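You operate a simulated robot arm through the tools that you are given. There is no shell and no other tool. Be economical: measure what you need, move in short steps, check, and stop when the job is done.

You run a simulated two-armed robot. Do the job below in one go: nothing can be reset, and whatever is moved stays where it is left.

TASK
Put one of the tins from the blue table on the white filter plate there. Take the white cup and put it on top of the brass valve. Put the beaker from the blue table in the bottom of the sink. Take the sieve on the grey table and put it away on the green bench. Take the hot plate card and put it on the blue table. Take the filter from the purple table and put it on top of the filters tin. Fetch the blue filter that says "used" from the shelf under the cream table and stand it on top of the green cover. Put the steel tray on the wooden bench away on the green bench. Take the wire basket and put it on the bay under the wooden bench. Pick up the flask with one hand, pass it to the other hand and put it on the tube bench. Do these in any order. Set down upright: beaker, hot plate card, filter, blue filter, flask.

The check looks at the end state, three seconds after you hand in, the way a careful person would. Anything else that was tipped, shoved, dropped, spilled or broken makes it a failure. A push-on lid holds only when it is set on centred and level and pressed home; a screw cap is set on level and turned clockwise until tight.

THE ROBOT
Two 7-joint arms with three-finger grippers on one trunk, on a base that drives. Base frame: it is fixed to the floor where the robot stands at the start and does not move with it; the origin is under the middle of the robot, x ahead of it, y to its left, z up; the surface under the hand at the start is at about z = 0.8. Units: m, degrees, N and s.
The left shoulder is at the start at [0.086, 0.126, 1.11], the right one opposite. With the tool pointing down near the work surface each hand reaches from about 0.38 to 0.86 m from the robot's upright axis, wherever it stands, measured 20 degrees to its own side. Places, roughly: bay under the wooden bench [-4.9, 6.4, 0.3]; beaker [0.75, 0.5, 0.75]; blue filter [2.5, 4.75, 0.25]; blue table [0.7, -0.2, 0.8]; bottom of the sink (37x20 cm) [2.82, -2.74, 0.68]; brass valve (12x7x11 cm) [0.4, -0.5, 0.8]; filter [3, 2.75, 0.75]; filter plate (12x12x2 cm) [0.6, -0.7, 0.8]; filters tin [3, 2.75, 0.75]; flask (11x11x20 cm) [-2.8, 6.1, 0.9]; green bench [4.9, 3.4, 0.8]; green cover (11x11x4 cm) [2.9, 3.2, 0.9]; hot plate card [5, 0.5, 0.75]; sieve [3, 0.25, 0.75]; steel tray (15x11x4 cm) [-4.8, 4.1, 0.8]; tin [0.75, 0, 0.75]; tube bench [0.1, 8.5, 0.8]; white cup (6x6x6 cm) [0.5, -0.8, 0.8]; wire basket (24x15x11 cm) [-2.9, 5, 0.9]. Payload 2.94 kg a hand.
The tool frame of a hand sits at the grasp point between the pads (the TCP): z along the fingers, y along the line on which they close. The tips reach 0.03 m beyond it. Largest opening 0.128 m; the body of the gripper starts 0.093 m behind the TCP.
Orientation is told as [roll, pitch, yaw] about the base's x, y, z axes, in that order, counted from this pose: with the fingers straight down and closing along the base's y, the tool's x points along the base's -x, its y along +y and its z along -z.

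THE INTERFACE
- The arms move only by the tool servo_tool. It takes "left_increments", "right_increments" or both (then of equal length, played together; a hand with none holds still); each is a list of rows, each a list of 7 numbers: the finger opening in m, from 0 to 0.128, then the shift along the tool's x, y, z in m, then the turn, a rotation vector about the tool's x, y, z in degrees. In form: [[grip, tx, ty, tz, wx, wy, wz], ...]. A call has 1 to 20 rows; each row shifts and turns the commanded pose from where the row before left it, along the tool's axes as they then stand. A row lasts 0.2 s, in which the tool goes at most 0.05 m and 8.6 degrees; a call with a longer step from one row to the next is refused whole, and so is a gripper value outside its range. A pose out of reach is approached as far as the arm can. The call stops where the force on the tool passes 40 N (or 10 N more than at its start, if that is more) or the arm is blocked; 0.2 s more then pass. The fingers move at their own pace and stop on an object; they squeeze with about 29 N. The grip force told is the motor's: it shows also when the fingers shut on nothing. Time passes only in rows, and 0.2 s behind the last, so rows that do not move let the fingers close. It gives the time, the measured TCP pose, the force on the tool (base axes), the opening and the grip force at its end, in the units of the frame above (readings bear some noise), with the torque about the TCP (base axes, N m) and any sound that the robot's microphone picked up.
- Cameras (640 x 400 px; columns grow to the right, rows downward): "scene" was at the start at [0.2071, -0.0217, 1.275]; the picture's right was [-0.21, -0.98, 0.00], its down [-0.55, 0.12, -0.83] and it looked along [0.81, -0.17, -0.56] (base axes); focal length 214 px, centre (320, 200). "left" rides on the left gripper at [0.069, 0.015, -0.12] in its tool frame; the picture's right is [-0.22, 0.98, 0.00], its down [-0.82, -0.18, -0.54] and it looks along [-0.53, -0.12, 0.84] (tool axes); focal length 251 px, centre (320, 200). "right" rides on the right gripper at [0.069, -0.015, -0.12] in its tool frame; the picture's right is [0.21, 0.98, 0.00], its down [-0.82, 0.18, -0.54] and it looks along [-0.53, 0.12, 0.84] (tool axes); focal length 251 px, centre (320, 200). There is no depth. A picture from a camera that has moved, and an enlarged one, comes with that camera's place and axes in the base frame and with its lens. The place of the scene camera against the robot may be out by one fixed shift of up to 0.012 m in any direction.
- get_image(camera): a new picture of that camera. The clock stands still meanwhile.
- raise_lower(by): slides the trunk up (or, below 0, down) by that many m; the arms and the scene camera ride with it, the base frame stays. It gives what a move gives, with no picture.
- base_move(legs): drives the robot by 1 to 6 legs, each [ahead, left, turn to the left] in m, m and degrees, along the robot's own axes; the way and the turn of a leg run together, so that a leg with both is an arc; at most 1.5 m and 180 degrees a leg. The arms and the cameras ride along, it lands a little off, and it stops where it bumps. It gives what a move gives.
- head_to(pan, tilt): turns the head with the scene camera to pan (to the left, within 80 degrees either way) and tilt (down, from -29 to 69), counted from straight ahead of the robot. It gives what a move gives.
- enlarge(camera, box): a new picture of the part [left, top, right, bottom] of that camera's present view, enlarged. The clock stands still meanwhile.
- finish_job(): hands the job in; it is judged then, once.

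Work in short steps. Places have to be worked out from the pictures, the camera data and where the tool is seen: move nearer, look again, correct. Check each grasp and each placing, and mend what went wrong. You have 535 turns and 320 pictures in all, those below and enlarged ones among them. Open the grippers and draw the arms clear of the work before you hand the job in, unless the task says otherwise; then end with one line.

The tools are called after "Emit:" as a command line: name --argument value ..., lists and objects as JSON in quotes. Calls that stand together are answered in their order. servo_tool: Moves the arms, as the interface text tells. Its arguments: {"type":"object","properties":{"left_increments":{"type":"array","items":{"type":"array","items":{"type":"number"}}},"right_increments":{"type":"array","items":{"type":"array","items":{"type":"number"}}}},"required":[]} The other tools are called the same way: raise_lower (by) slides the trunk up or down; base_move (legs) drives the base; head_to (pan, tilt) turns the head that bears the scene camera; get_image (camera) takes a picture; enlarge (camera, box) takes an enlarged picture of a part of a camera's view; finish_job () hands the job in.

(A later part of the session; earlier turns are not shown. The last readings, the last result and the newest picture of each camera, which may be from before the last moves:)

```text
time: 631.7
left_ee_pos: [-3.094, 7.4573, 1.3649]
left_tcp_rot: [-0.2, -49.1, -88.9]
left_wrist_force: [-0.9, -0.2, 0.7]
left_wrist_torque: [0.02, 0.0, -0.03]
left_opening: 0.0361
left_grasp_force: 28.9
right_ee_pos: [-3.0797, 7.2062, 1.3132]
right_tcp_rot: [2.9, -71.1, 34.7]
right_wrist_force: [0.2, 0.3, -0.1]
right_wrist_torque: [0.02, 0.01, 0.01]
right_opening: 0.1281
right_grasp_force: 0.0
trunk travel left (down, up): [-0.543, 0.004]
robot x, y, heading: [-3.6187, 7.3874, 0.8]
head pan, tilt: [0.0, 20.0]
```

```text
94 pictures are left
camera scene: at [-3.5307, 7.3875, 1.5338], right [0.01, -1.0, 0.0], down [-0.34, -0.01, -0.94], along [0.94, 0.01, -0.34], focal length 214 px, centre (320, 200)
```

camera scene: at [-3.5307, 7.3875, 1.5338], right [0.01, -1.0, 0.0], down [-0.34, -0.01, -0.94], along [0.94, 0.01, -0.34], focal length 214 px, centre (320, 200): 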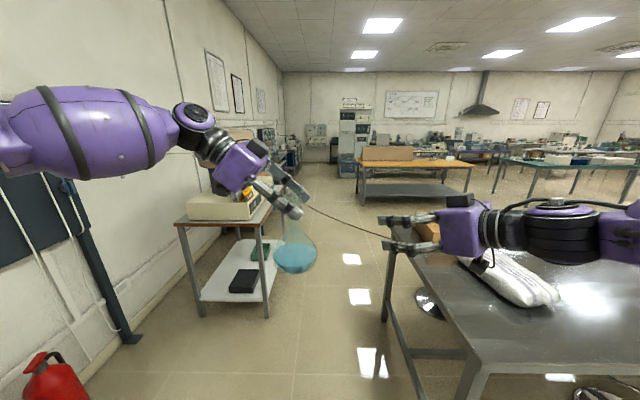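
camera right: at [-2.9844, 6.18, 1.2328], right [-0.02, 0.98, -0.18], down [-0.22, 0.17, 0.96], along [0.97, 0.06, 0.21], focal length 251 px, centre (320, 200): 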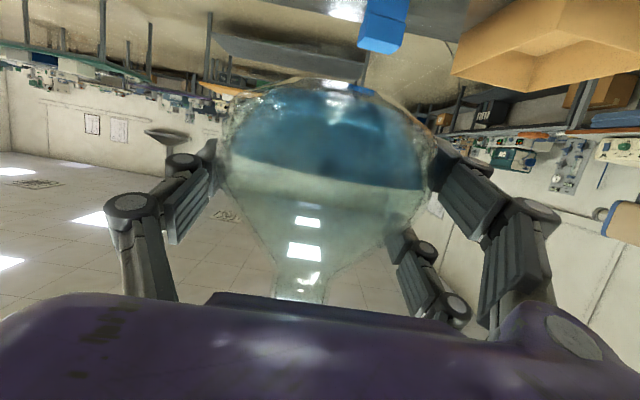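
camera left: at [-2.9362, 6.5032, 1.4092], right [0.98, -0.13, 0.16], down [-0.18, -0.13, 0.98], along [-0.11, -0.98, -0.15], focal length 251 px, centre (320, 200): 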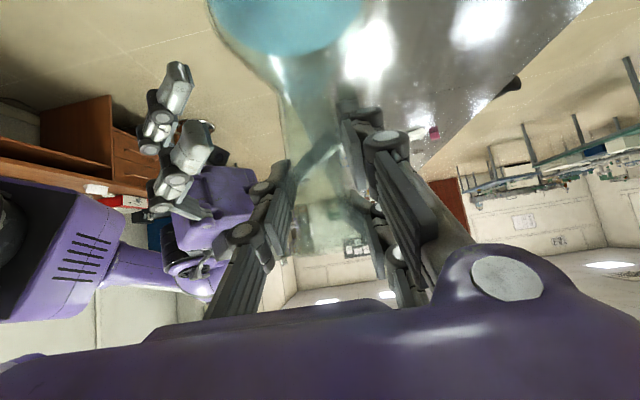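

The corridor is clear. I drive east.

Emit:
base_move --legs '[[1.45, -0.03, 0], [0.9, -0.5, 0]]'

Emit:
head_to --pan 35 --tilt 20

Emit:
get_image --camera "scene"

```text
time: 643.8
left_ee_pos: [-0.7352, 6.9538, 1.365]
left_tcp_rot: [-0.1, -49.1, -89.0]
left_wrist_force: [0.8, -0.1, 0.0]
left_wrist_torque: [-0.01, -0.02, -0.02]
left_opening: 0.0362
left_grasp_force: 28.9
right_ee_pos: [-0.7241, 6.7022, 1.3136]
right_tcp_rot: [2.8, -71.1, 34.4]
right_wrist_force: [-0.3, 0.4, 0.6]
right_wrist_torque: [0.03, 0.01, -0.03]
right_opening: 0.1279
right_grasp_force: 0.0
trunk travel left (down, up): [-0.543, 0.004]
robot x, y, heading: [-1.264, 6.8844, 0.8]
head pan, tilt: [0.0, 20.0]
```

```text
time: 644.9
left_ee_pos: [-0.7353, 6.954, 1.3649]
left_tcp_rot: [-0.2, -49.1, -89.0]
left_wrist_force: [0.0, 0.7, -0.1]
left_wrist_torque: [0.02, 0.03, 0.0]
left_opening: 0.0363
left_grasp_force: 29.0
right_ee_pos: [-0.7222, 6.7018, 1.3121]
right_tcp_rot: [3.0, -71.0, 34.4]
right_wrist_force: [0.0, -0.8, 0.0]
right_wrist_torque: [0.02, 0.02, -0.03]
right_opening: 0.1283
right_grasp_force: 0.0
trunk travel left (down, up): [-0.543, 0.004]
robot x, y, heading: [-1.2652, 6.8876, 0.7]
head pan, tilt: [35.0, 20.0]
```

```text
93 pictures are left
camera scene: at [-1.1909, 6.9381, 1.5339], right [0.58, -0.81, 0.0], down [-0.28, -0.2, -0.94], along [0.76, 0.55, -0.34], focal length 214 px, centre (320, 200)
```

scene: 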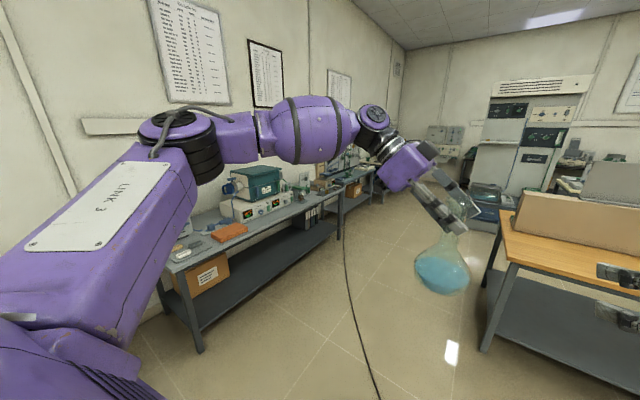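

The tube bench runs along the north wall (front y≈8.2). I turn north here, then strafe east to x≈0.1.

Emit:
base_move --legs '[[0, 0, 89], [0, -1.3, 0], [0.4, 0, 0]]'

Emit:
head_to --pan 0 --tilt 35

Emit:
get_image --camera "scene"

```text
time: 662.4
left_ee_pos: [-0.0053, 7.8091, 1.3652]
left_tcp_rot: [0.1, -49.2, -0.4]
left_wrist_force: [-1.2, 0.2, -0.2]
left_wrist_torque: [0.0, 0.03, 0.03]
left_opening: 0.0362
left_grasp_force: 29.1
right_ee_pos: [0.2462, 7.817, 1.3134]
right_tcp_rot: [2.7, -71.3, 123.1]
right_wrist_force: [1.0, 0.1, 0.2]
right_wrist_torque: [-0.02, 0.02, 0.0]
right_opening: 0.1281
right_grasp_force: 0.1
trunk travel left (down, up): [-0.543, 0.004]
robot x, y, heading: [0.0521, 7.2807, 89.3]
head pan, tilt: [35.0, 20.0]
```

```text
time: 663.5
left_ee_pos: [-0.0057, 7.8099, 1.3654]
left_tcp_rot: [-0.2, -49.2, -0.3]
left_wrist_force: [-0.2, 1.2, 0.1]
left_wrist_torque: [0.01, 0.04, 0.0]
left_opening: 0.0362
left_grasp_force: 28.6
right_ee_pos: [0.2444, 7.8173, 1.3125]
right_tcp_rot: [2.9, -71.1, 123.1]
right_wrist_force: [0.2, -0.6, -1.2]
right_wrist_torque: [-0.02, 0.01, 0.01]
right_opening: 0.128
right_grasp_force: 0.0
trunk travel left (down, up): [-0.543, 0.004]
robot x, y, heading: [0.0498, 7.2803, 89.4]
head pan, tilt: [0.0, 35.0]
```

```text
92 pictures are left
camera scene: at [0.0405, 7.3713, 1.5101], right [1.0, -0.01, 0.0], down [-0.01, -0.57, -0.82], along [0.01, 0.82, -0.57], focal length 214 px, centre (320, 200)
```

scene: 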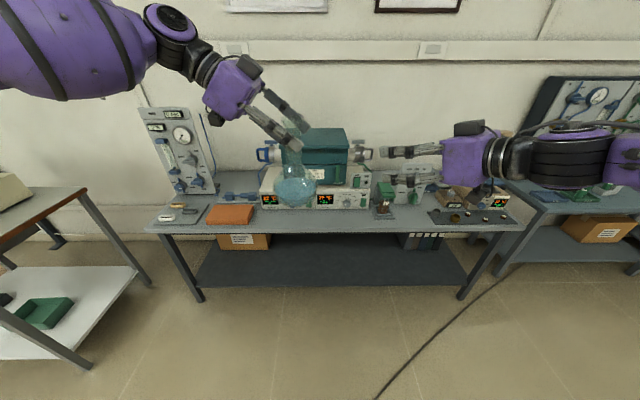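

I enlarge the bench to choose a free spot.

Emit:
enlarge --camera "scene" --box '[140, 150, 400, 250]'

Emit:
enlarge --camera "scene" --box '[340, 150, 540, 250]'

```text
2.46 times, centred on (270, 200) of scene
camera zoom: at [0.0405, 7.3713, 1.5101], right [1.0, -0.01, 0.0], down [-0.01, -0.57, -0.82], along [0.01, 0.82, -0.57], focal length 528 px, centre (443, 200)
```

zoom: 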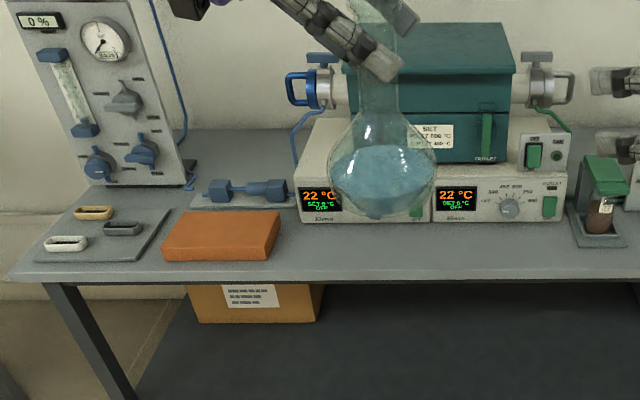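

```text
3.20 times, centred on (440, 200) of scene
camera zoom: at [0.0405, 7.3713, 1.5101], right [1.0, -0.01, 0.0], down [-0.01, -0.57, -0.82], along [0.01, 0.82, -0.57], focal length 686 px, centre (-64, 200)
```

zoom: 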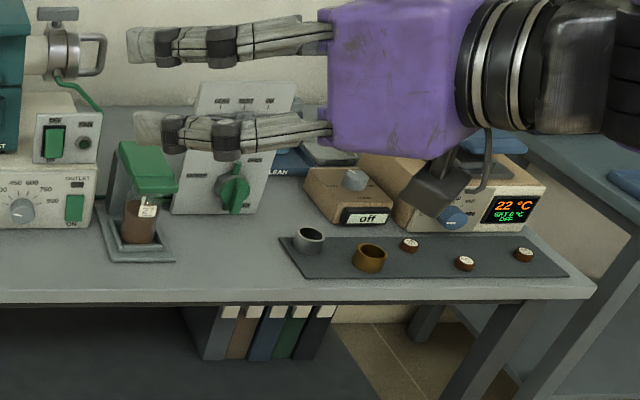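

The front strip between the orange block and the bottle is free. I first lower the flask with the arm here, in free space.

Emit:
servo_tool --left_increments '[[0, 0.0302, 0, 0.0261, 0, 0, 0], [0, 0.0302, 0, 0.0261, 0, 0, 0], [0, 0.0302, 0, 0.0261, 0, 0, 0], [0, 0.0302, 0, 0.0261, 0, 0, 0], [0, 0.0302, 0, 0.0261, 0, 0, 0], [0, 0, 0, 0, 0, 0, 0]]'

Emit:
get_image --camera "scene"

```text
time: 664.9
left_ee_pos: [-0.0076, 7.7741, 1.1978]
left_tcp_rot: [0.4, -48.0, -0.3]
left_wrist_force: [0.5, 0.6, -1.1]
left_wrist_torque: [0.0, -0.02, 0.01]
left_opening: 0.0364
left_grasp_force: 29.2
left hand out of reach, approached as far as the arm can: row 3, 4, 5
right_ee_pos: [0.245, 7.8172, 1.3134]
right_tcp_rot: [2.8, -71.0, 123.0]
right_wrist_force: [0.0, 0.2, -0.7]
right_wrist_torque: [0.01, 0.0, -0.01]
right_opening: 0.128
right_grasp_force: 0.1
trunk travel left (down, up): [-0.543, 0.004]
robot x, y, heading: [0.0491, 7.2822, 89.5]
head pan, tilt: [0.0, 35.0]
```

```text
89 pictures are left
camera scene: at [0.0407, 7.3721, 1.51], right [1.0, -0.01, 0.0], down [-0.01, -0.57, -0.82], along [0.01, 0.82, -0.57], focal length 214 px, centre (320, 200)
```

scene: 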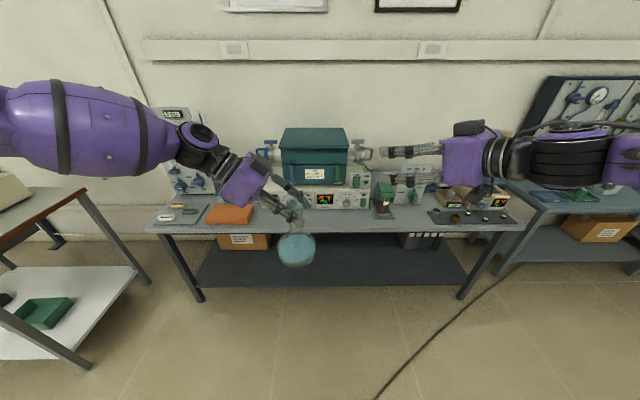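

The arm is limited near the midline. I shift the hand 18 cm to its own side, then lower further.

Emit:
servo_tool --left_increments '[[0, 0.0235, 0, -0.0272, 0, 0, 0], [0, 0.0235, 0, -0.0272, 0, 0, 0], [0, 0.0235, 0, -0.0272, 0, 0, 0], [0, 0.0235, 0, -0.0272, 0, 0, 0], [0, 0.0235, 0, -0.0272, 0, -1, 0], [0, 0.0302, 0, 0.0261, 0, 0, 0], [0, 0.0302, 0, 0.0261, 0, 0, 0], [0, 0.0302, 0, 0.0261, 0, 0, 0], [0, 0.0302, 0, 0.0261, 0, 0, 0], [0, 0.0302, 0, 0.0261, 0, 0, 0], [0, 0, 0, 0, 0, 0, 0]]'

Emit:
get_image --camera "scene"

```text
time: 667.2
left_ee_pos: [-0.1711, 7.6525, 1.1193]
left_tcp_rot: [-0.1, -49.4, -0.3]
left_wrist_force: [0.0, 0.3, 0.0]
left_wrist_torque: [0.0, 0.04, -0.04]
left_opening: 0.0364
left_grasp_force: 29.2
left hand out of reach, approached as far as the arm can: row 1, 2, 3, 4, 5, 6, 7, 8, 9, 10
right_ee_pos: [0.2453, 7.8176, 1.312]
right_tcp_rot: [2.9, -71.1, 123.1]
right_wrist_force: [0.2, 0.9, 0.0]
right_wrist_torque: [0.02, -0.01, 0.02]
right_opening: 0.1277
right_grasp_force: 0.2
trunk travel left (down, up): [-0.543, 0.004]
robot x, y, heading: [0.0505, 7.2818, 89.9]
head pan, tilt: [0.0, 35.0]
```

```text
88 pictures are left
camera scene: at [0.0406, 7.3719, 1.51], right [1.0, -0.01, 0.0], down [-0.01, -0.57, -0.82], along [0.01, 0.82, -0.57], focal length 214 px, centre (320, 200)
```

scene: 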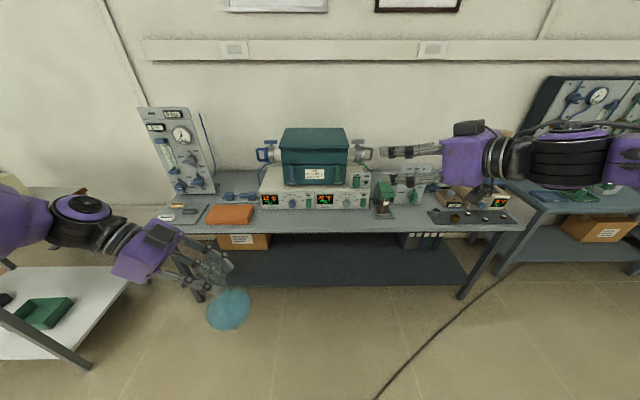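

I'd rather point the hand forward. I move it forward 18 cm, then rotate it 88° about the vertical.

Emit:
servo_tool --left_increments '[[0, 0, 0.036, 0, 0, 0, 0], [0, 0, 0.036, 0, 0, 0, 0], [0, 0, 0.036, 0, 0, 0, 0], [0, 0, 0.036, 0, 0, 0, 0], [0, 0, 0.036, 0, 0, 0, 0], [0, 0, 0, 0, -6.06, 0, -5.22], [0, 0, 0, 0, -6.06, 0, -5.22], [0, 0, 0, 0, -6.06, 0, -5.22], [0, 0, 0, 0, -6.06, 0, -5.22], [0, 0, 0, 0, -6.06, 0, -5.22], [0, 0, 0, 0, -6.06, 0, -5.22], [0, 0, 0, 0, -6.06, 0, -5.22], [0, 0, 0, 0, -6.06, 0, -5.22], [0, 0, 0, 0, -6.06, 0, -5.22], [0, 0, 0, 0, -6.06, 0, -5.22], [0, 0, 0, 0, -6.06, 0, -5.22], [0, 0, 0, 0, 0, 0, 0]]'

Emit:
get_image --camera "scene"

Emit:
get_image --camera "left"

```text
time: 670.9
left_ee_pos: [-0.1616, 7.7402, 1.2052]
left_tcp_rot: [-1.3, -49.1, 88.6]
left_wrist_force: [-0.7, -0.9, -0.3]
left_wrist_torque: [0.0, 0.02, 0.01]
left_opening: 0.0362
left_grasp_force: 29.2
left hand out of reach, approached as far as the arm can: row 1, 2, 3, 4, 5
right_ee_pos: [0.2444, 7.8164, 1.3141]
right_tcp_rot: [2.8, -71.1, 123.2]
right_wrist_force: [0.9, 0.4, -0.2]
right_wrist_torque: [0.02, -0.01, -0.02]
right_opening: 0.128
right_grasp_force: 0.0
trunk travel left (down, up): [-0.543, 0.004]
robot x, y, heading: [0.0462, 7.2778, 89.3]
head pan, tilt: [0.0, 35.0]
```

```text
87 pictures are left
camera scene: at [0.0397, 7.3713, 1.51], right [1.0, -0.01, 0.0], down [-0.01, -0.57, -0.82], along [0.01, 0.82, -0.57], focal length 214 px, centre (320, 200)
```

scene: 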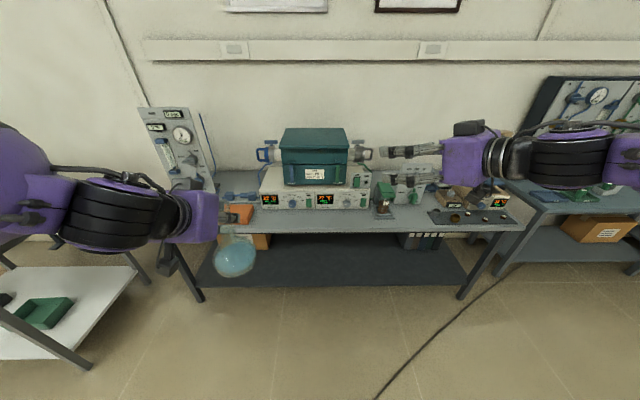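

```text
86 pictures are left
camera left: at [-0.1826, 7.6051, 1.2299], right [-0.97, 0.18, 0.15], down [0.17, 0.12, 0.98], along [0.16, 0.98, -0.15], focal length 251 px, centre (320, 200)
```

left: 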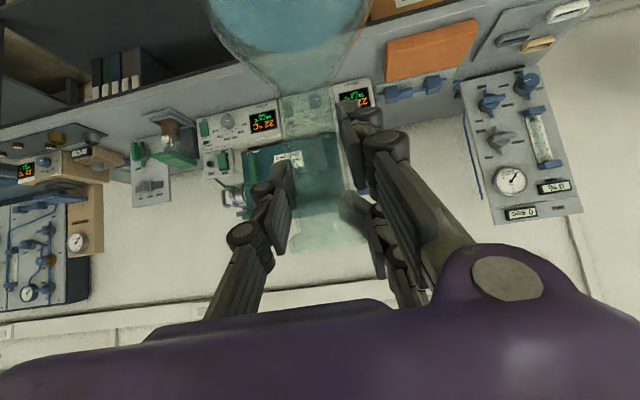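

Now the hand points forward with the flask upright. I lower 20 cm while moving 10 cm forward (bench front is at y≈8.13).

Emit:
servo_tool --left_increments '[[0, 0.0142, 0, 0.0345, 0, 0, 0], [0, 0.0142, 0, 0.0345, 0, 0, 0], [0, 0.0142, 0, 0.0345, 0, 0, 0], [0, 0.0142, 0, 0.0345, 0, 0, 0], [0, 0.0142, 0, 0.0345, 0, 0, 0], [0, 0.0142, 0, 0.0345, 0, 0, 0], [0, 0, 0, 0, 0, 0, 0]]'

Emit:
get_image --camera "left"

```text
time: 672.5
left_ee_pos: [-0.1869, 7.8212, 1.0513]
left_tcp_rot: [-1.3, -49.1, 88.5]
left_wrist_force: [1.1, 0.4, 0.0]
left_wrist_torque: [-0.03, -0.01, -0.01]
left_opening: 0.0366
left_grasp_force: 29.3
left hand out of reach, approached as far as the arm can: row 5, 6
right_ee_pos: [0.2443, 7.818, 1.3123]
right_tcp_rot: [2.8, -71.1, 122.9]
right_wrist_force: [0.0, -0.1, 0.8]
right_wrist_torque: [-0.01, -0.03, 0.0]
right_opening: 0.1281
right_grasp_force: 0.1
trunk travel left (down, up): [-0.543, 0.004]
robot x, y, heading: [0.0491, 7.2812, 89.4]
head pan, tilt: [0.0, 35.0]
```

```text
85 pictures are left
camera left: at [-0.2077, 7.6864, 1.0767], right [-0.97, 0.18, 0.15], down [0.17, 0.12, 0.98], along [0.16, 0.98, -0.15], focal length 251 px, centre (320, 200)
```

left: 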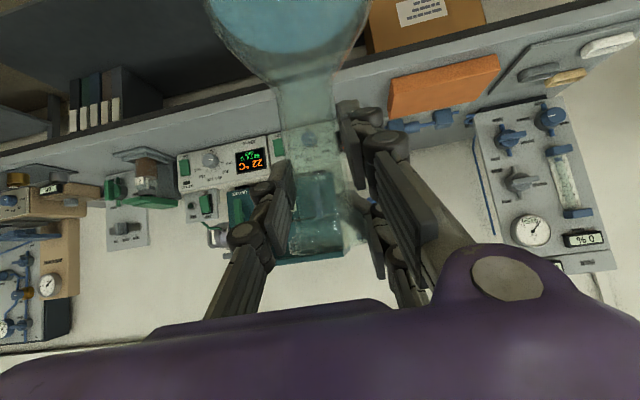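

The flask base is at z≈0.88, bench ≈0.77. I drive forward so that the flask comes over the free front strip.

Emit:
base_move --legs '[[0.3, -0.09, 0]]'

Emit:
get_image --camera "scene"

Emit:
get_image --camera "left"

```text
time: 674.5
left_ee_pos: [-0.0923, 8.1171, 1.0525]
left_tcp_rot: [-1.4, -49.2, 88.3]
left_wrist_force: [1.0, -0.6, 0.1]
left_wrist_torque: [-0.01, 0.0, 0.03]
left_opening: 0.0365
left_grasp_force: 28.9
right_ee_pos: [0.3399, 8.1123, 1.3137]
right_tcp_rot: [2.8, -71.0, 123.1]
right_wrist_force: [-0.3, -0.4, 0.2]
right_wrist_torque: [0.01, -0.06, -0.01]
right_opening: 0.1282
right_grasp_force: 0.1
trunk travel left (down, up): [-0.543, 0.004]
robot x, y, heading: [0.142, 7.578, 89.0]
head pan, tilt: [0.0, 35.0]
```

```text
84 pictures are left
camera scene: at [0.1337, 7.6663, 1.5101], right [1.0, -0.01, 0.0], down [-0.01, -0.57, -0.82], along [0.01, 0.82, -0.57], focal length 214 px, centre (320, 200)
```

scene: 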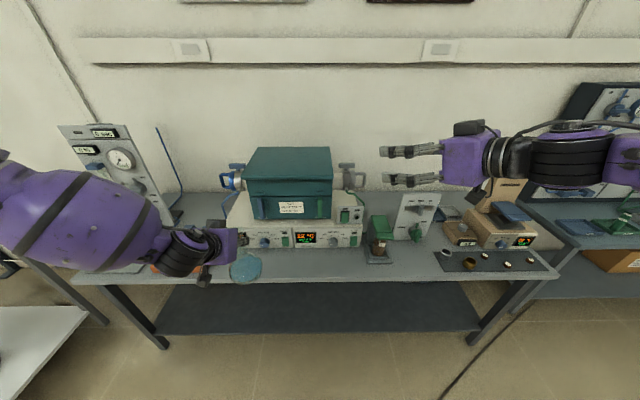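

```text
83 pictures are left
camera left: at [-0.1138, 7.9815, 1.0772], right [-0.97, 0.18, 0.15], down [0.17, 0.12, 0.98], along [0.16, 0.98, -0.15], focal length 251 px, centre (320, 200)
```

left: 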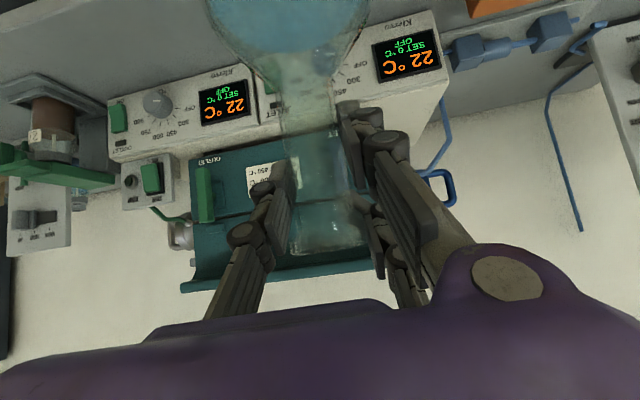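

Strip spans y≈8.17–8.34. I go 12.5 cm further so the flask is at y≈8.245.

Emit:
base_move --legs '[[0.125, 0, 0]]'

Emit:
enlarge --camera "scene" --box '[150, 180, 400, 330]'

Emit:
get_image --camera "left"

```text
time: 675.8
left_ee_pos: [-0.0907, 8.24, 1.0523]
left_tcp_rot: [-1.3, -49.2, 88.5]
left_wrist_force: [0.4, 0.5, 0.5]
left_wrist_torque: [-0.02, 0.02, 0.0]
left_opening: 0.0365
left_grasp_force: 29.2
right_ee_pos: [0.3411, 8.2354, 1.3137]
right_tcp_rot: [2.8, -71.2, 123.1]
right_wrist_force: [-0.3, 0.0, 0.4]
right_wrist_torque: [0.0, 0.03, -0.02]
right_opening: 0.1277
right_grasp_force: 0.1
trunk travel left (down, up): [-0.543, 0.004]
robot x, y, heading: [0.146, 7.7002, 89.2]
head pan, tilt: [0.0, 35.0]
```

```text
2.56 times, centred on (275, 255) of scene
camera zoom: at [0.1357, 7.7906, 1.5102], right [1.0, -0.01, 0.0], down [-0.01, -0.57, -0.82], along [0.01, 0.82, -0.57], focal length 549 px, centre (435, 59)
```

zoom: 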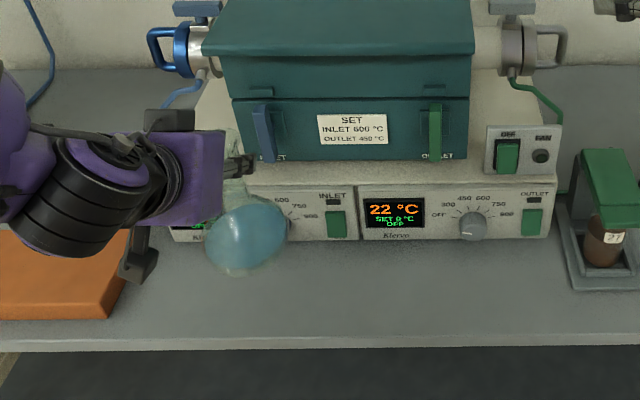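

```text
81 pictures are left
camera left: at [-0.1121, 8.1057, 1.0776], right [-0.97, 0.18, 0.15], down [0.17, 0.12, 0.98], along [0.16, 0.98, -0.15], focal length 251 px, centre (320, 200)
```

left: 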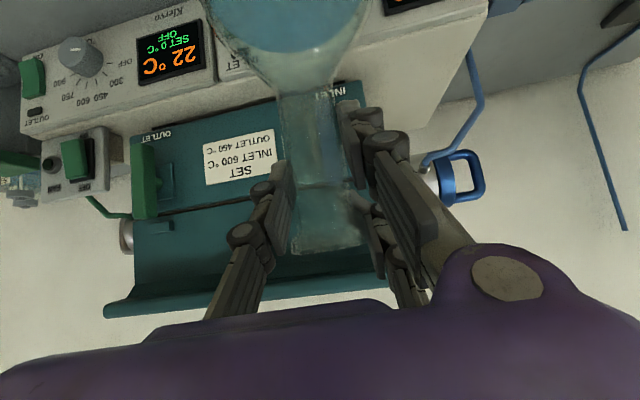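

Position is good. I lower with the arm in small steps.

Emit:
servo_tool --left_increments '[[0, 0.0151, 0, 0.0131, 0, 0, 0], [0, 0.0151, 0, 0.0131, 0, 0, 0], [0, 0, 0, 0, 0, 0, 0]]'

```text
time: 676.6
left_ee_pos: [-0.1062, 8.2318, 1.0368]
left_tcp_rot: [-1.4, -49.0, 88.5]
left_wrist_force: [-0.2, 0.3, 0.1]
left_wrist_torque: [0.0, 0.02, -0.01]
left_opening: 0.0364
left_grasp_force: 29.1
left hand out of reach, approached as far as the arm can: row 1, 2
right_ee_pos: [0.3412, 8.2379, 1.3136]
right_tcp_rot: [3.1, -71.1, 123.0]
right_wrist_force: [0.4, 0.0, 0.1]
right_wrist_torque: [0.01, 0.03, 0.01]
right_opening: 0.1279
right_grasp_force: 0.1
trunk travel left (down, up): [-0.543, 0.004]
robot x, y, heading: [0.1486, 7.7002, 89.4]
head pan, tilt: [0.0, 35.0]
```

Limited again; I use the trunk in small steps and watch the hand's pitch.

Emit:
raise_lower --by -0.03

Emit:
raise_lower --by -0.03

Emit:
get_image --camera "left"

Emit:
enlarge --camera "scene" --box '[150, 180, 400, 330]'

```text
time: 677.4
left_ee_pos: [-0.1057, 8.2316, 1.0092]
left_tcp_rot: [-1.3, -49.2, 88.5]
left_wrist_force: [1.0, 0.3, -0.5]
left_wrist_torque: [-0.04, 0.01, 0.01]
left_opening: 0.0361
left_grasp_force: 28.9
right_ee_pos: [0.3397, 8.2356, 1.2838]
right_tcp_rot: [2.9, -71.2, 123.1]
right_wrist_force: [-0.1, -0.6, 0.5]
right_wrist_torque: [-0.04, 0.04, -0.02]
right_opening: 0.128
right_grasp_force: 0.0
trunk travel left (down, up): [-0.513, 0.034]
robot x, y, heading: [0.1413, 7.6981, 89.4]
head pan, tilt: [0.0, 35.0]
```

```text
time: 678.1
left_ee_pos: [-0.1058, 8.2315, 0.9776]
left_tcp_rot: [-1.4, -49.1, 88.5]
left_wrist_force: [0.1, -0.6, -0.1]
left_wrist_torque: [-0.03, -0.05, -0.04]
left_opening: 0.0366
left_grasp_force: 29.4
right_ee_pos: [0.3393, 8.2367, 1.2539]
right_tcp_rot: [2.9, -71.0, 123.0]
right_wrist_force: [-0.1, 0.2, 0.3]
right_wrist_torque: [-0.04, 0.01, 0.01]
right_opening: 0.1279
right_grasp_force: 0.0
trunk travel left (down, up): [-0.483, 0.064]
robot x, y, heading: [0.1415, 7.701, 89.3]
head pan, tilt: [0.0, 35.0]
```

```text
80 pictures are left
camera left: at [-0.1277, 8.0962, 1.0034], right [-0.97, 0.18, 0.15], down [0.17, 0.12, 0.98], along [0.16, 0.98, -0.15], focal length 251 px, centre (320, 200)
```

left: 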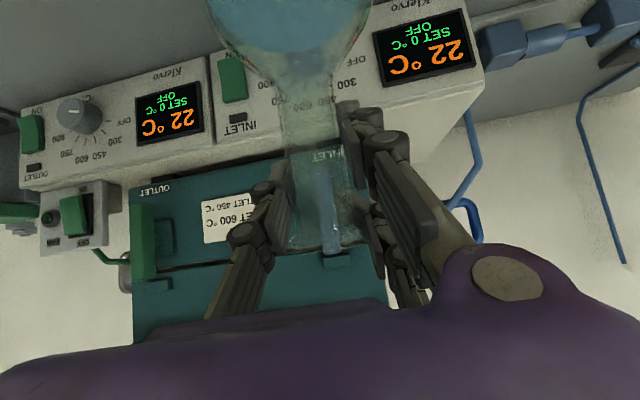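

```text
2.56 times, centred on (275, 255) of scene
camera zoom: at [0.1363, 7.8553, 1.4443], right [1.0, -0.01, 0.0], down [-0.01, -0.57, -0.82], along [0.01, 0.82, -0.57], focal length 549 px, centre (435, 59)
```

zoom: 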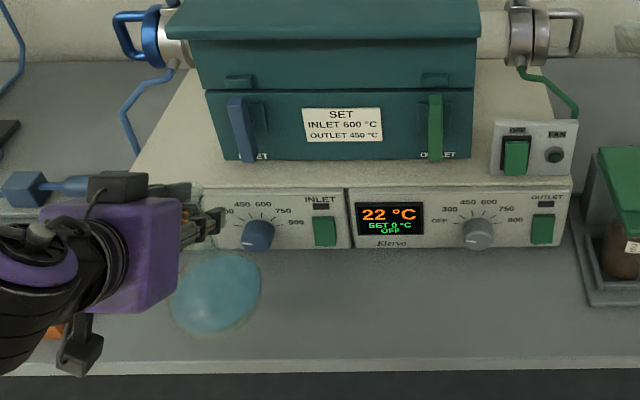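

Stable. Flask base is at ≈0.81; I lower further.

Emit:
raise_lower --by -0.02

Emit:
raise_lower --by -0.006

Emit:
raise_lower --by -0.004

Emit:
raise_lower --by -0.004

```text
time: 678.8
left_ee_pos: [-0.106, 8.2306, 0.9581]
left_tcp_rot: [-1.3, -49.2, 88.5]
left_wrist_force: [-0.2, 0.3, -0.7]
left_wrist_torque: [-0.03, 0.03, 0.03]
left_opening: 0.0363
left_grasp_force: 29.0
right_ee_pos: [0.3416, 8.2365, 1.2337]
right_tcp_rot: [2.8, -71.1, 123.1]
right_wrist_force: [-0.6, 0.1, -1.0]
right_wrist_torque: [-0.02, -0.01, -0.02]
right_opening: 0.128
right_grasp_force: 0.0
trunk travel left (down, up): [-0.463, 0.084]
robot x, y, heading: [0.145, 7.6984, 89.7]
head pan, tilt: [0.0, 35.0]
```

```text
time: 679.3
left_ee_pos: [-0.1061, 8.2319, 0.9513]
left_tcp_rot: [-1.4, -49.2, 88.6]
left_wrist_force: [0.7, 0.6, 0.0]
left_wrist_torque: [-0.02, -0.01, 0.0]
left_opening: 0.0363
left_grasp_force: 29.0
right_ee_pos: [0.3391, 8.2377, 1.2268]
right_tcp_rot: [2.9, -71.1, 122.9]
right_wrist_force: [0.2, -1.1, 0.5]
right_wrist_torque: [0.01, 0.01, 0.02]
right_opening: 0.128
right_grasp_force: 0.0
trunk travel left (down, up): [-0.457, 0.09]
robot x, y, heading: [0.1406, 7.7018, 89.3]
head pan, tilt: [0.0, 35.0]
```

```text
time: 679.9
left_ee_pos: [-0.1068, 8.2305, 0.9474]
left_tcp_rot: [-1.5, -49.2, 88.5]
left_wrist_force: [-0.6, 0.0, -0.8]
left_wrist_torque: [-0.02, -0.01, 0.0]
left_opening: 0.0367
left_grasp_force: 28.8
right_ee_pos: [0.3408, 8.2381, 1.2231]
right_tcp_rot: [3.0, -71.1, 123.0]
right_wrist_force: [0.4, -0.3, 0.1]
right_wrist_torque: [0.02, 0.04, 0.02]
right_opening: 0.1281
right_grasp_force: 0.0
trunk travel left (down, up): [-0.453, 0.094]
robot x, y, heading: [0.1449, 7.7016, 89.5]
head pan, tilt: [0.0, 35.0]
```

```text
time: 680.4
left_ee_pos: [-0.1059, 8.2311, 0.9434]
left_tcp_rot: [-1.4, -49.1, 88.4]
left_wrist_force: [-0.3, 0.4, -0.5]
left_wrist_torque: [0.04, -0.01, 0.0]
left_opening: 0.0364
left_grasp_force: 28.5
right_ee_pos: [0.341, 8.2369, 1.2182]
right_tcp_rot: [3.0, -71.1, 123.0]
right_wrist_force: [0.1, -0.2, 0.0]
right_wrist_torque: [-0.02, 0.04, 0.01]
right_opening: 0.1281
right_grasp_force: 0.0
trunk travel left (down, up): [-0.449, 0.098]
robot x, y, heading: [0.1413, 7.7006, 89.1]
head pan, tilt: [0.0, 35.0]
```

Emit:
raise_lower --by -0.004

Emit:
raise_lower --by -0.004

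Emit:
enlarge --camera "scene" --box '[130, 180, 380, 330]'

```text
time: 680.9
left_ee_pos: [-0.1058, 8.2308, 0.9403]
left_tcp_rot: [-1.5, -49.1, 88.4]
left_wrist_force: [-0.3, -0.2, 0.5]
left_wrist_torque: [-0.01, -0.01, 0.01]
left_opening: 0.0363
left_grasp_force: 28.7
right_ee_pos: [0.3409, 8.2376, 1.2144]
right_tcp_rot: [3.0, -71.1, 123.0]
right_wrist_force: [0.7, -0.1, -0.3]
right_wrist_torque: [0.02, 0.01, -0.02]
right_opening: 0.1284
right_grasp_force: 0.0
trunk travel left (down, up): [-0.445, 0.102]
robot x, y, heading: [0.1432, 7.7009, 89.4]
head pan, tilt: [0.0, 35.0]
```

```text
time: 681.5
left_ee_pos: [-0.1057, 8.2311, 0.936]
left_tcp_rot: [-1.3, -49.1, 88.4]
left_wrist_force: [0.7, 0.7, -0.7]
left_wrist_torque: [-0.01, -0.04, 0.03]
left_opening: 0.0362
left_grasp_force: 29.1
right_ee_pos: [0.3409, 8.237, 1.2115]
right_tcp_rot: [2.8, -71.1, 123.0]
right_wrist_force: [0.4, -0.5, 0.2]
right_wrist_torque: [0.0, -0.01, -0.02]
right_opening: 0.1279
right_grasp_force: 0.0
trunk travel left (down, up): [-0.441, 0.106]
robot x, y, heading: [0.1456, 7.7006, 89.1]
head pan, tilt: [0.0, 35.0]
```

```text
2.56 times, centred on (255, 255) of scene
camera zoom: at [0.1368, 7.8807, 1.3943], right [1.0, -0.01, 0.0], down [-0.01, -0.57, -0.82], along [0.01, 0.82, -0.57], focal length 549 px, centre (486, 59)
```

zoom: 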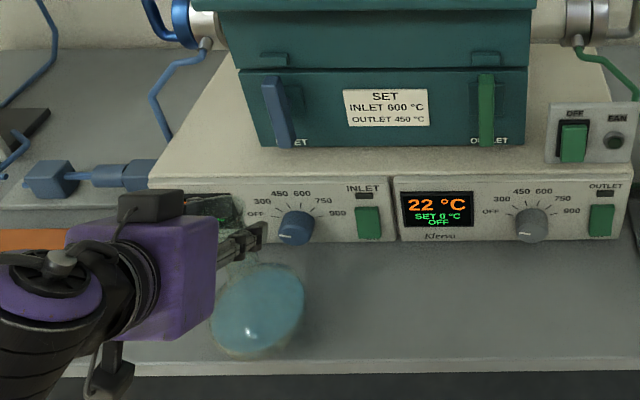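

The flask is close to the bench's front edge; I advance 3 cm before setting it down.

Emit:
base_move --legs '[[0.03, 0, 0]]'

Emit:
raise_lower --by -0.004

Emit:
raise_lower --by -0.004

Emit:
get_image --camera "left"

```text
time: 682.3
left_ee_pos: [-0.1059, 8.2577, 0.9356]
left_tcp_rot: [-1.4, -49.2, 88.5]
left_wrist_force: [-0.3, 0.0, 0.0]
left_wrist_torque: [-0.01, -0.02, 0.02]
left_opening: 0.0363
left_grasp_force: 29.1
right_ee_pos: [0.3405, 8.2653, 1.2122]
right_tcp_rot: [2.8, -71.2, 123.1]
right_wrist_force: [0.5, 0.8, 0.7]
right_wrist_torque: [0.02, 0.01, -0.03]
right_opening: 0.1279
right_grasp_force: 0.0
trunk travel left (down, up): [-0.441, 0.106]
robot x, y, heading: [0.1443, 7.7277, 89.5]
head pan, tilt: [0.0, 35.0]
```

```text
time: 682.8
left_ee_pos: [-0.1064, 8.2593, 0.9324]
left_tcp_rot: [-1.4, -49.0, 88.5]
left_wrist_force: [0.6, 0.0, -0.5]
left_wrist_torque: [-0.01, 0.01, 0.02]
left_opening: 0.0362
left_grasp_force: 29.1
right_ee_pos: [0.3403, 8.2664, 1.2072]
right_tcp_rot: [2.9, -71.1, 122.9]
right_wrist_force: [0.2, 0.3, 1.2]
right_wrist_torque: [-0.01, -0.06, -0.01]
right_opening: 0.128
right_grasp_force: 0.0
trunk travel left (down, up): [-0.437, 0.11]
robot x, y, heading: [0.1436, 7.7329, 89.2]
head pan, tilt: [0.0, 35.0]
```

```text
time: 683.4
left_ee_pos: [-0.1059, 8.2605, 0.9277]
left_tcp_rot: [-1.4, -49.0, 88.5]
left_wrist_force: [0.2, 0.1, -0.6]
left_wrist_torque: [0.02, 0.0, -0.04]
left_opening: 0.0363
left_grasp_force: 28.8
right_ee_pos: [0.3403, 8.2671, 1.2043]
right_tcp_rot: [3.0, -71.1, 123.0]
right_wrist_force: [0.0, -0.7, 0.4]
right_wrist_torque: [0.0, 0.0, 0.0]
right_opening: 0.128
right_grasp_force: 0.0
trunk travel left (down, up): [-0.433, 0.114]
robot x, y, heading: [0.1424, 7.727, 89.5]
head pan, tilt: [0.0, 35.0]
```

```text
77 pictures are left
camera left: at [-0.1273, 8.1258, 0.9529], right [-0.97, 0.18, 0.15], down [0.17, 0.12, 0.98], along [0.16, 0.98, -0.15], focal length 251 px, centre (320, 200)
```

left: 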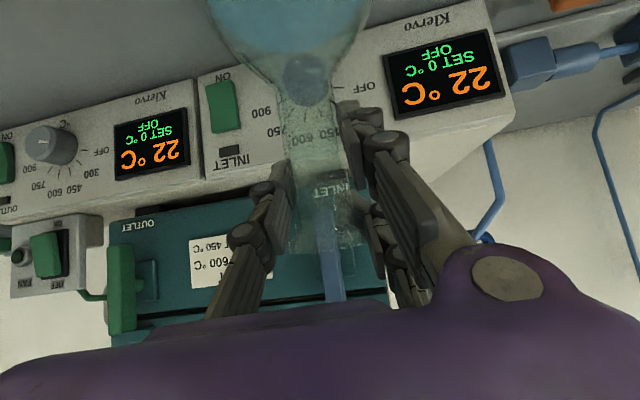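

Continue lowering in 4 mm steps.

Emit:
raise_lower --by -0.004

Emit:
raise_lower --by -0.004

Emit:
raise_lower --by -0.004

Emit:
raise_lower --by -0.004

```text
time: 683.9
left_ee_pos: [-0.1057, 8.2603, 0.9241]
left_tcp_rot: [-1.4, -49.0, 88.5]
left_wrist_force: [1.3, 0.0, -0.5]
left_wrist_torque: [0.0, 0.0, 0.02]
left_opening: 0.0364
left_grasp_force: 28.5
right_ee_pos: [0.3391, 8.2677, 1.199]
right_tcp_rot: [3.1, -71.1, 123.0]
right_wrist_force: [0.1, 0.0, 0.4]
right_wrist_torque: [0.0, 0.0, 0.01]
right_opening: 0.1281
right_grasp_force: 0.1
trunk travel left (down, up): [-0.429, 0.118]
robot x, y, heading: [0.1421, 7.7293, 89.2]
head pan, tilt: [0.0, 35.0]
```

```text
time: 684.4
left_ee_pos: [-0.1064, 8.2599, 0.9192]
left_tcp_rot: [-1.4, -49.0, 88.5]
left_wrist_force: [-0.5, 0.5, 0.2]
left_wrist_torque: [-0.03, 0.02, 0.01]
left_opening: 0.0365
left_grasp_force: 29.0
right_ee_pos: [0.3415, 8.2665, 1.1947]
right_tcp_rot: [3.0, -71.1, 123.0]
right_wrist_force: [0.0, 0.0, 0.0]
right_wrist_torque: [-0.05, -0.01, 0.0]
right_opening: 0.128
right_grasp_force: 0.0
trunk travel left (down, up): [-0.425, 0.122]
robot x, y, heading: [0.145, 7.7305, 89.5]
head pan, tilt: [0.0, 35.0]
```

```text
time: 685.0
left_ee_pos: [-0.1057, 8.2608, 0.9153]
left_tcp_rot: [-1.4, -49.0, 88.4]
left_wrist_force: [0.0, 0.1, 0.6]
left_wrist_torque: [0.01, 0.01, -0.01]
left_opening: 0.0362
left_grasp_force: 29.0
right_ee_pos: [0.3422, 8.2663, 1.1921]
right_tcp_rot: [2.9, -71.1, 122.9]
right_wrist_force: [-0.4, 0.9, -0.3]
right_wrist_torque: [0.02, -0.03, -0.02]
right_opening: 0.1282
right_grasp_force: 0.0
trunk travel left (down, up): [-0.421, 0.126]
robot x, y, heading: [0.1438, 7.7272, 89.2]
head pan, tilt: [0.0, 35.0]
```

```text
time: 685.5
left_ee_pos: [-0.1059, 8.2599, 0.9116]
left_tcp_rot: [-1.3, -49.1, 88.5]
left_wrist_force: [0.0, -0.9, 0.8]
left_wrist_torque: [0.04, -0.04, -0.02]
left_opening: 0.0363
left_grasp_force: 29.0
right_ee_pos: [0.3411, 8.266, 1.1876]
right_tcp_rot: [2.8, -71.1, 123.0]
right_wrist_force: [1.2, 0.2, -0.5]
right_wrist_torque: [0.0, -0.02, -0.03]
right_opening: 0.1281
right_grasp_force: 0.0
trunk travel left (down, up): [-0.417, 0.13]
robot x, y, heading: [0.1444, 7.7312, 89.4]
head pan, tilt: [0.0, 35.0]
```

Still no reading; I check visually.

Emit:
enlarge --camera "scene" --box '[130, 180, 330, 360]'

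Emit:
get_image --camera "right"

```text
2.22 times, centred on (230, 270) of scene
camera zoom: at [0.1374, 7.9199, 1.3674], right [1.0, -0.01, 0.0], down [-0.01, -0.57, -0.82], along [0.01, 0.82, -0.57], focal length 477 px, centre (520, 44)
```

zoom: 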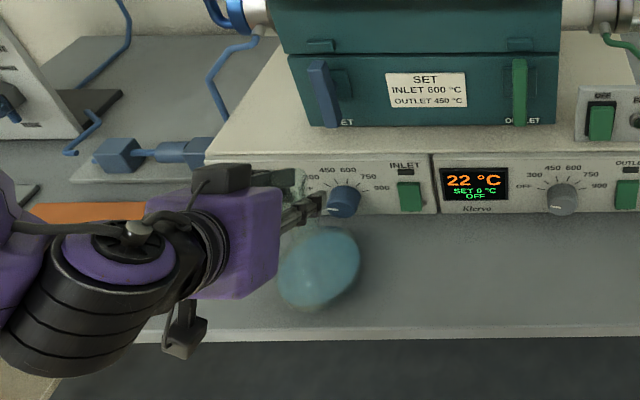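

```text
75 pictures are left
camera right: at [0.4327, 8.1655, 1.1604], right [-0.75, -0.63, -0.19], down [0.01, -0.3, 0.96], along [-0.66, 0.72, 0.23], focal length 251 px, centre (320, 200)
```

right: 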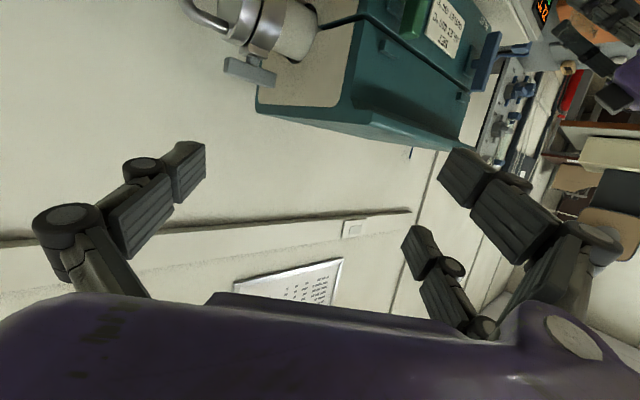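

Visually still above the bench. I continue lowering.

Emit:
raise_lower --by -0.004

Emit:
raise_lower --by -0.004

Emit:
raise_lower --by -0.004

Emit:
raise_lower --by -0.004

Emit:
raise_lower --by -0.004

```text
time: 686.0
left_ee_pos: [-0.1051, 8.261, 0.9103]
left_tcp_rot: [-1.4, -49.3, 88.4]
left_wrist_force: [-1.0, -3.2, 20.3]
left_wrist_torque: [0.16, 0.22, 0.08]
left_opening: 0.0364
left_grasp_force: 28.7
right_ee_pos: [0.3421, 8.2646, 1.1846]
right_tcp_rot: [2.9, -71.1, 123.1]
right_wrist_force: [-0.7, 0.0, 0.1]
right_wrist_torque: [0.01, -0.01, 0.02]
right_opening: 0.1283
right_grasp_force: 0.0
trunk travel left (down, up): [-0.413, 0.134]
robot x, y, heading: [0.1453, 7.7305, 89.2]
head pan, tilt: [0.0, 35.0]
```

```text
time: 686.5
left_ee_pos: [-0.1052, 8.2589, 0.9041]
left_tcp_rot: [-1.5, -49.1, 88.4]
left_wrist_force: [-0.1, -4.1, 16.0]
left_wrist_torque: [0.0, 0.25, 0.07]
left_opening: 0.0358
left_grasp_force: 29.5
right_ee_pos: [0.342, 8.264, 1.1799]
right_tcp_rot: [3.0, -71.2, 122.9]
right_wrist_force: [0.4, -0.3, 0.0]
right_wrist_torque: [0.01, -0.03, -0.02]
right_opening: 0.1277
right_grasp_force: 0.0
trunk travel left (down, up): [-0.409, 0.138]
robot x, y, heading: [0.1447, 7.7329, 89.4]
head pan, tilt: [0.0, 35.0]
```

```text
time: 687.1
left_ee_pos: [-0.1047, 8.2589, 0.9004]
left_tcp_rot: [-1.2, -49.1, 88.4]
left_wrist_force: [0.7, -3.1, 16.1]
left_wrist_torque: [0.03, 0.21, 0.05]
left_opening: 0.0358
left_grasp_force: 29.4
right_ee_pos: [0.3424, 8.2642, 1.1759]
right_tcp_rot: [2.9, -71.3, 122.9]
right_wrist_force: [0.7, 0.6, 0.1]
right_wrist_torque: [0.03, -0.02, 0.0]
right_opening: 0.1281
right_grasp_force: 0.1
trunk travel left (down, up): [-0.405, 0.142]
robot x, y, heading: [0.1416, 7.73, 89.1]
head pan, tilt: [0.0, 35.0]
```

```text
time: 687.6
left_ee_pos: [-0.1059, 8.2608, 0.8963]
left_tcp_rot: [-1.3, -49.1, 88.6]
left_wrist_force: [1.5, -1.2, 15.2]
left_wrist_torque: [0.25, 0.21, 0.03]
left_opening: 0.0359
left_grasp_force: 28.5
right_ee_pos: [0.342, 8.2652, 1.1721]
right_tcp_rot: [3.0, -71.2, 123.1]
right_wrist_force: [0.2, -0.4, -0.7]
right_wrist_torque: [0.02, 0.0, 0.0]
right_opening: 0.128
right_grasp_force: 0.0
trunk travel left (down, up): [-0.401, 0.146]
robot x, y, heading: [0.1445, 7.7311, 89.4]
head pan, tilt: [0.0, 35.0]
```

```text
time: 688.1
left_ee_pos: [-0.1061, 8.2588, 0.8915]
left_tcp_rot: [-1.4, -49.1, 88.4]
left_wrist_force: [1.9, -0.9, 16.1]
left_wrist_torque: [0.39, 0.17, -0.03]
left_opening: 0.0356
left_grasp_force: 28.6
right_ee_pos: [0.3425, 8.2651, 1.1675]
right_tcp_rot: [2.9, -71.3, 123.0]
right_wrist_force: [0.0, -0.1, -0.4]
right_wrist_torque: [-0.01, 0.0, 0.0]
right_opening: 0.1282
right_grasp_force: 0.0
trunk travel left (down, up): [-0.397, 0.15]
robot x, y, heading: [0.1447, 7.7282, 89.2]
head pan, tilt: [0.0, 35.0]
```

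The flask touched down at the first of these steps (16–20 N; the neck then slid a little in the grip). I release slowly.

Emit:
servo_tool --left_increments '[[0.036, 0, 0, 0, 0, 0, 0], [0.038, 0, 0, 0, 0, 0, 0], [0.041, 0, 0, 0, 0, 0, 0], [0.045, 0, 0, 0, 0, 0, 0], [0.052, 0, 0, 0, 0, 0, 0], [0.064, 0, 0, 0, 0, 0, 0], [0.08, 0, 0, 0, 0, 0, 0], [0.09, 0, 0, 0, 0, 0, 0]]'

Emit:
get_image --camera "left"

Emit:
enlarge --camera "scene" --box '[130, 180, 330, 360]'

```text
time: 689.9
left_ee_pos: [-0.106, 8.26, 0.8918]
left_tcp_rot: [-1.2, -49.0, 88.6]
left_wrist_force: [-0.7, -0.2, 0.5]
left_wrist_torque: [0.02, -0.02, 0.02]
left_opening: 0.0898
left_grasp_force: 0.0
right_ee_pos: [0.3409, 8.2666, 1.1671]
right_tcp_rot: [2.9, -71.1, 123.0]
right_wrist_force: [-0.6, 0.0, 0.3]
right_wrist_torque: [0.0, 0.0, 0.0]
right_opening: 0.1282
right_grasp_force: 0.0
trunk travel left (down, up): [-0.397, 0.15]
robot x, y, heading: [0.144, 7.7316, 89.1]
head pan, tilt: [0.0, 35.0]
```

```text
74 pictures are left
camera left: at [-0.1272, 8.1255, 0.917], right [-0.97, 0.18, 0.15], down [0.17, 0.12, 0.98], along [0.16, 0.98, -0.15], focal length 251 px, centre (320, 200)
```

left: 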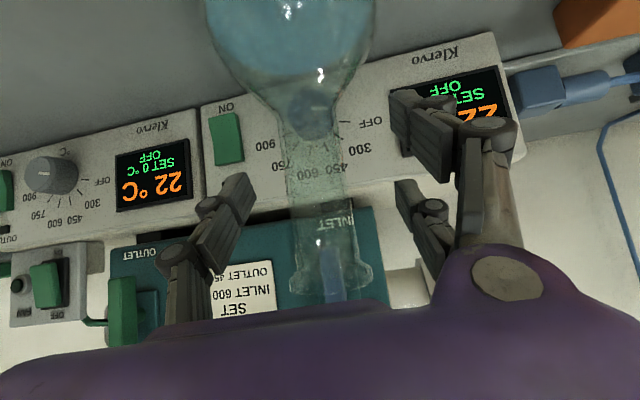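

```text
2.22 times, centred on (230, 270) of scene
camera zoom: at [0.1375, 7.9264, 1.3459], right [1.0, -0.01, 0.0], down [-0.01, -0.57, -0.82], along [0.01, 0.82, -0.57], focal length 477 px, centre (520, 44)
```

zoom: 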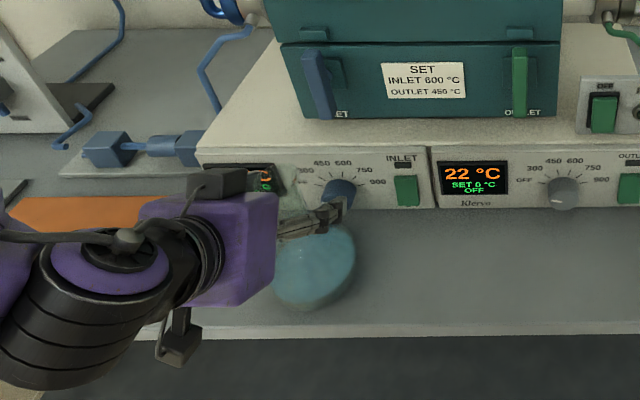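

The flask stands upright and free. I back the base away so the fingers slide off the neck.

Emit:
base_move --legs '[[-0.12, 0, 0]]'

Emit:
get_image --camera "left"

Emit:
base_move --legs '[[-0.5, 0, 0]]'

Emit:
enlarge --camera "scene" --box '[130, 130, 430, 330]'

```text
time: 691.2
left_ee_pos: [-0.1066, 8.1418, 0.8912]
left_tcp_rot: [-1.4, -49.0, 88.4]
left_wrist_force: [-0.1, -0.2, -0.4]
left_wrist_torque: [0.01, -0.02, 0.01]
left_opening: 0.0899
left_grasp_force: 0.1
right_ee_pos: [0.3397, 8.1477, 1.1672]
right_tcp_rot: [2.9, -71.1, 122.9]
right_wrist_force: [0.1, -1.1, 0.2]
right_wrist_torque: [0.0, 0.0, -0.04]
right_opening: 0.128
right_grasp_force: 0.0
trunk travel left (down, up): [-0.397, 0.15]
robot x, y, heading: [0.14, 7.6111, 89.3]
head pan, tilt: [0.0, 35.0]
```

```text
72 pictures are left
camera left: at [-0.1289, 8.0063, 0.9169], right [-0.97, 0.18, 0.15], down [0.17, 0.12, 0.98], along [0.16, 0.98, -0.15], focal length 251 px, centre (320, 200)
```

left: 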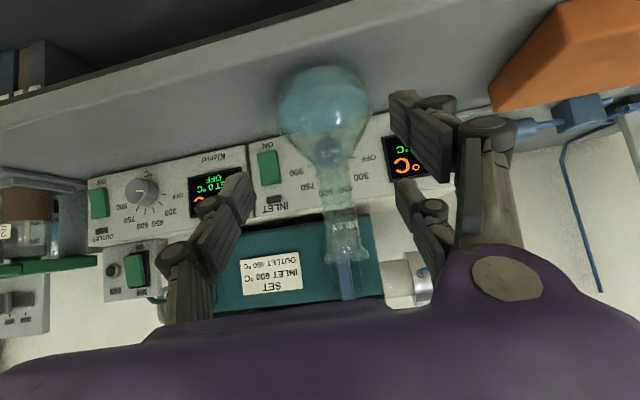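

```text
time: 694.1
left_ee_pos: [-0.1153, 7.6372, 0.8917]
left_tcp_rot: [-1.4, -49.0, 88.8]
left_wrist_force: [0.5, -0.8, 0.7]
left_wrist_torque: [-0.01, 0.01, -0.03]
left_opening: 0.0899
left_grasp_force: 0.2
right_ee_pos: [0.3316, 7.6458, 1.1675]
right_tcp_rot: [3.0, -71.1, 123.3]
right_wrist_force: [-0.3, -0.5, -0.5]
right_wrist_torque: [-0.01, 0.04, -0.02]
right_opening: 0.1281
right_grasp_force: 0.1
trunk travel left (down, up): [-0.397, 0.15]
robot x, y, heading: [0.1406, 7.1075, 89.7]
head pan, tilt: [0.0, 35.0]
```

```text
2.00 times, centred on (280, 230) of scene
camera zoom: at [0.13, 7.3047, 1.3459], right [1.0, -0.01, 0.0], down [0.0, -0.57, -0.82], along [0.01, 0.82, -0.57], focal length 429 px, centre (400, 140)
```

zoom: 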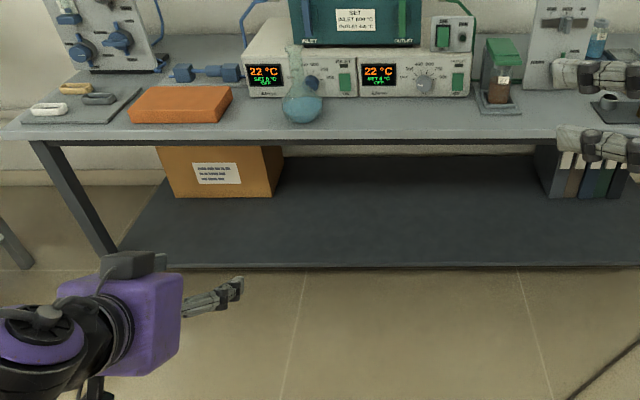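

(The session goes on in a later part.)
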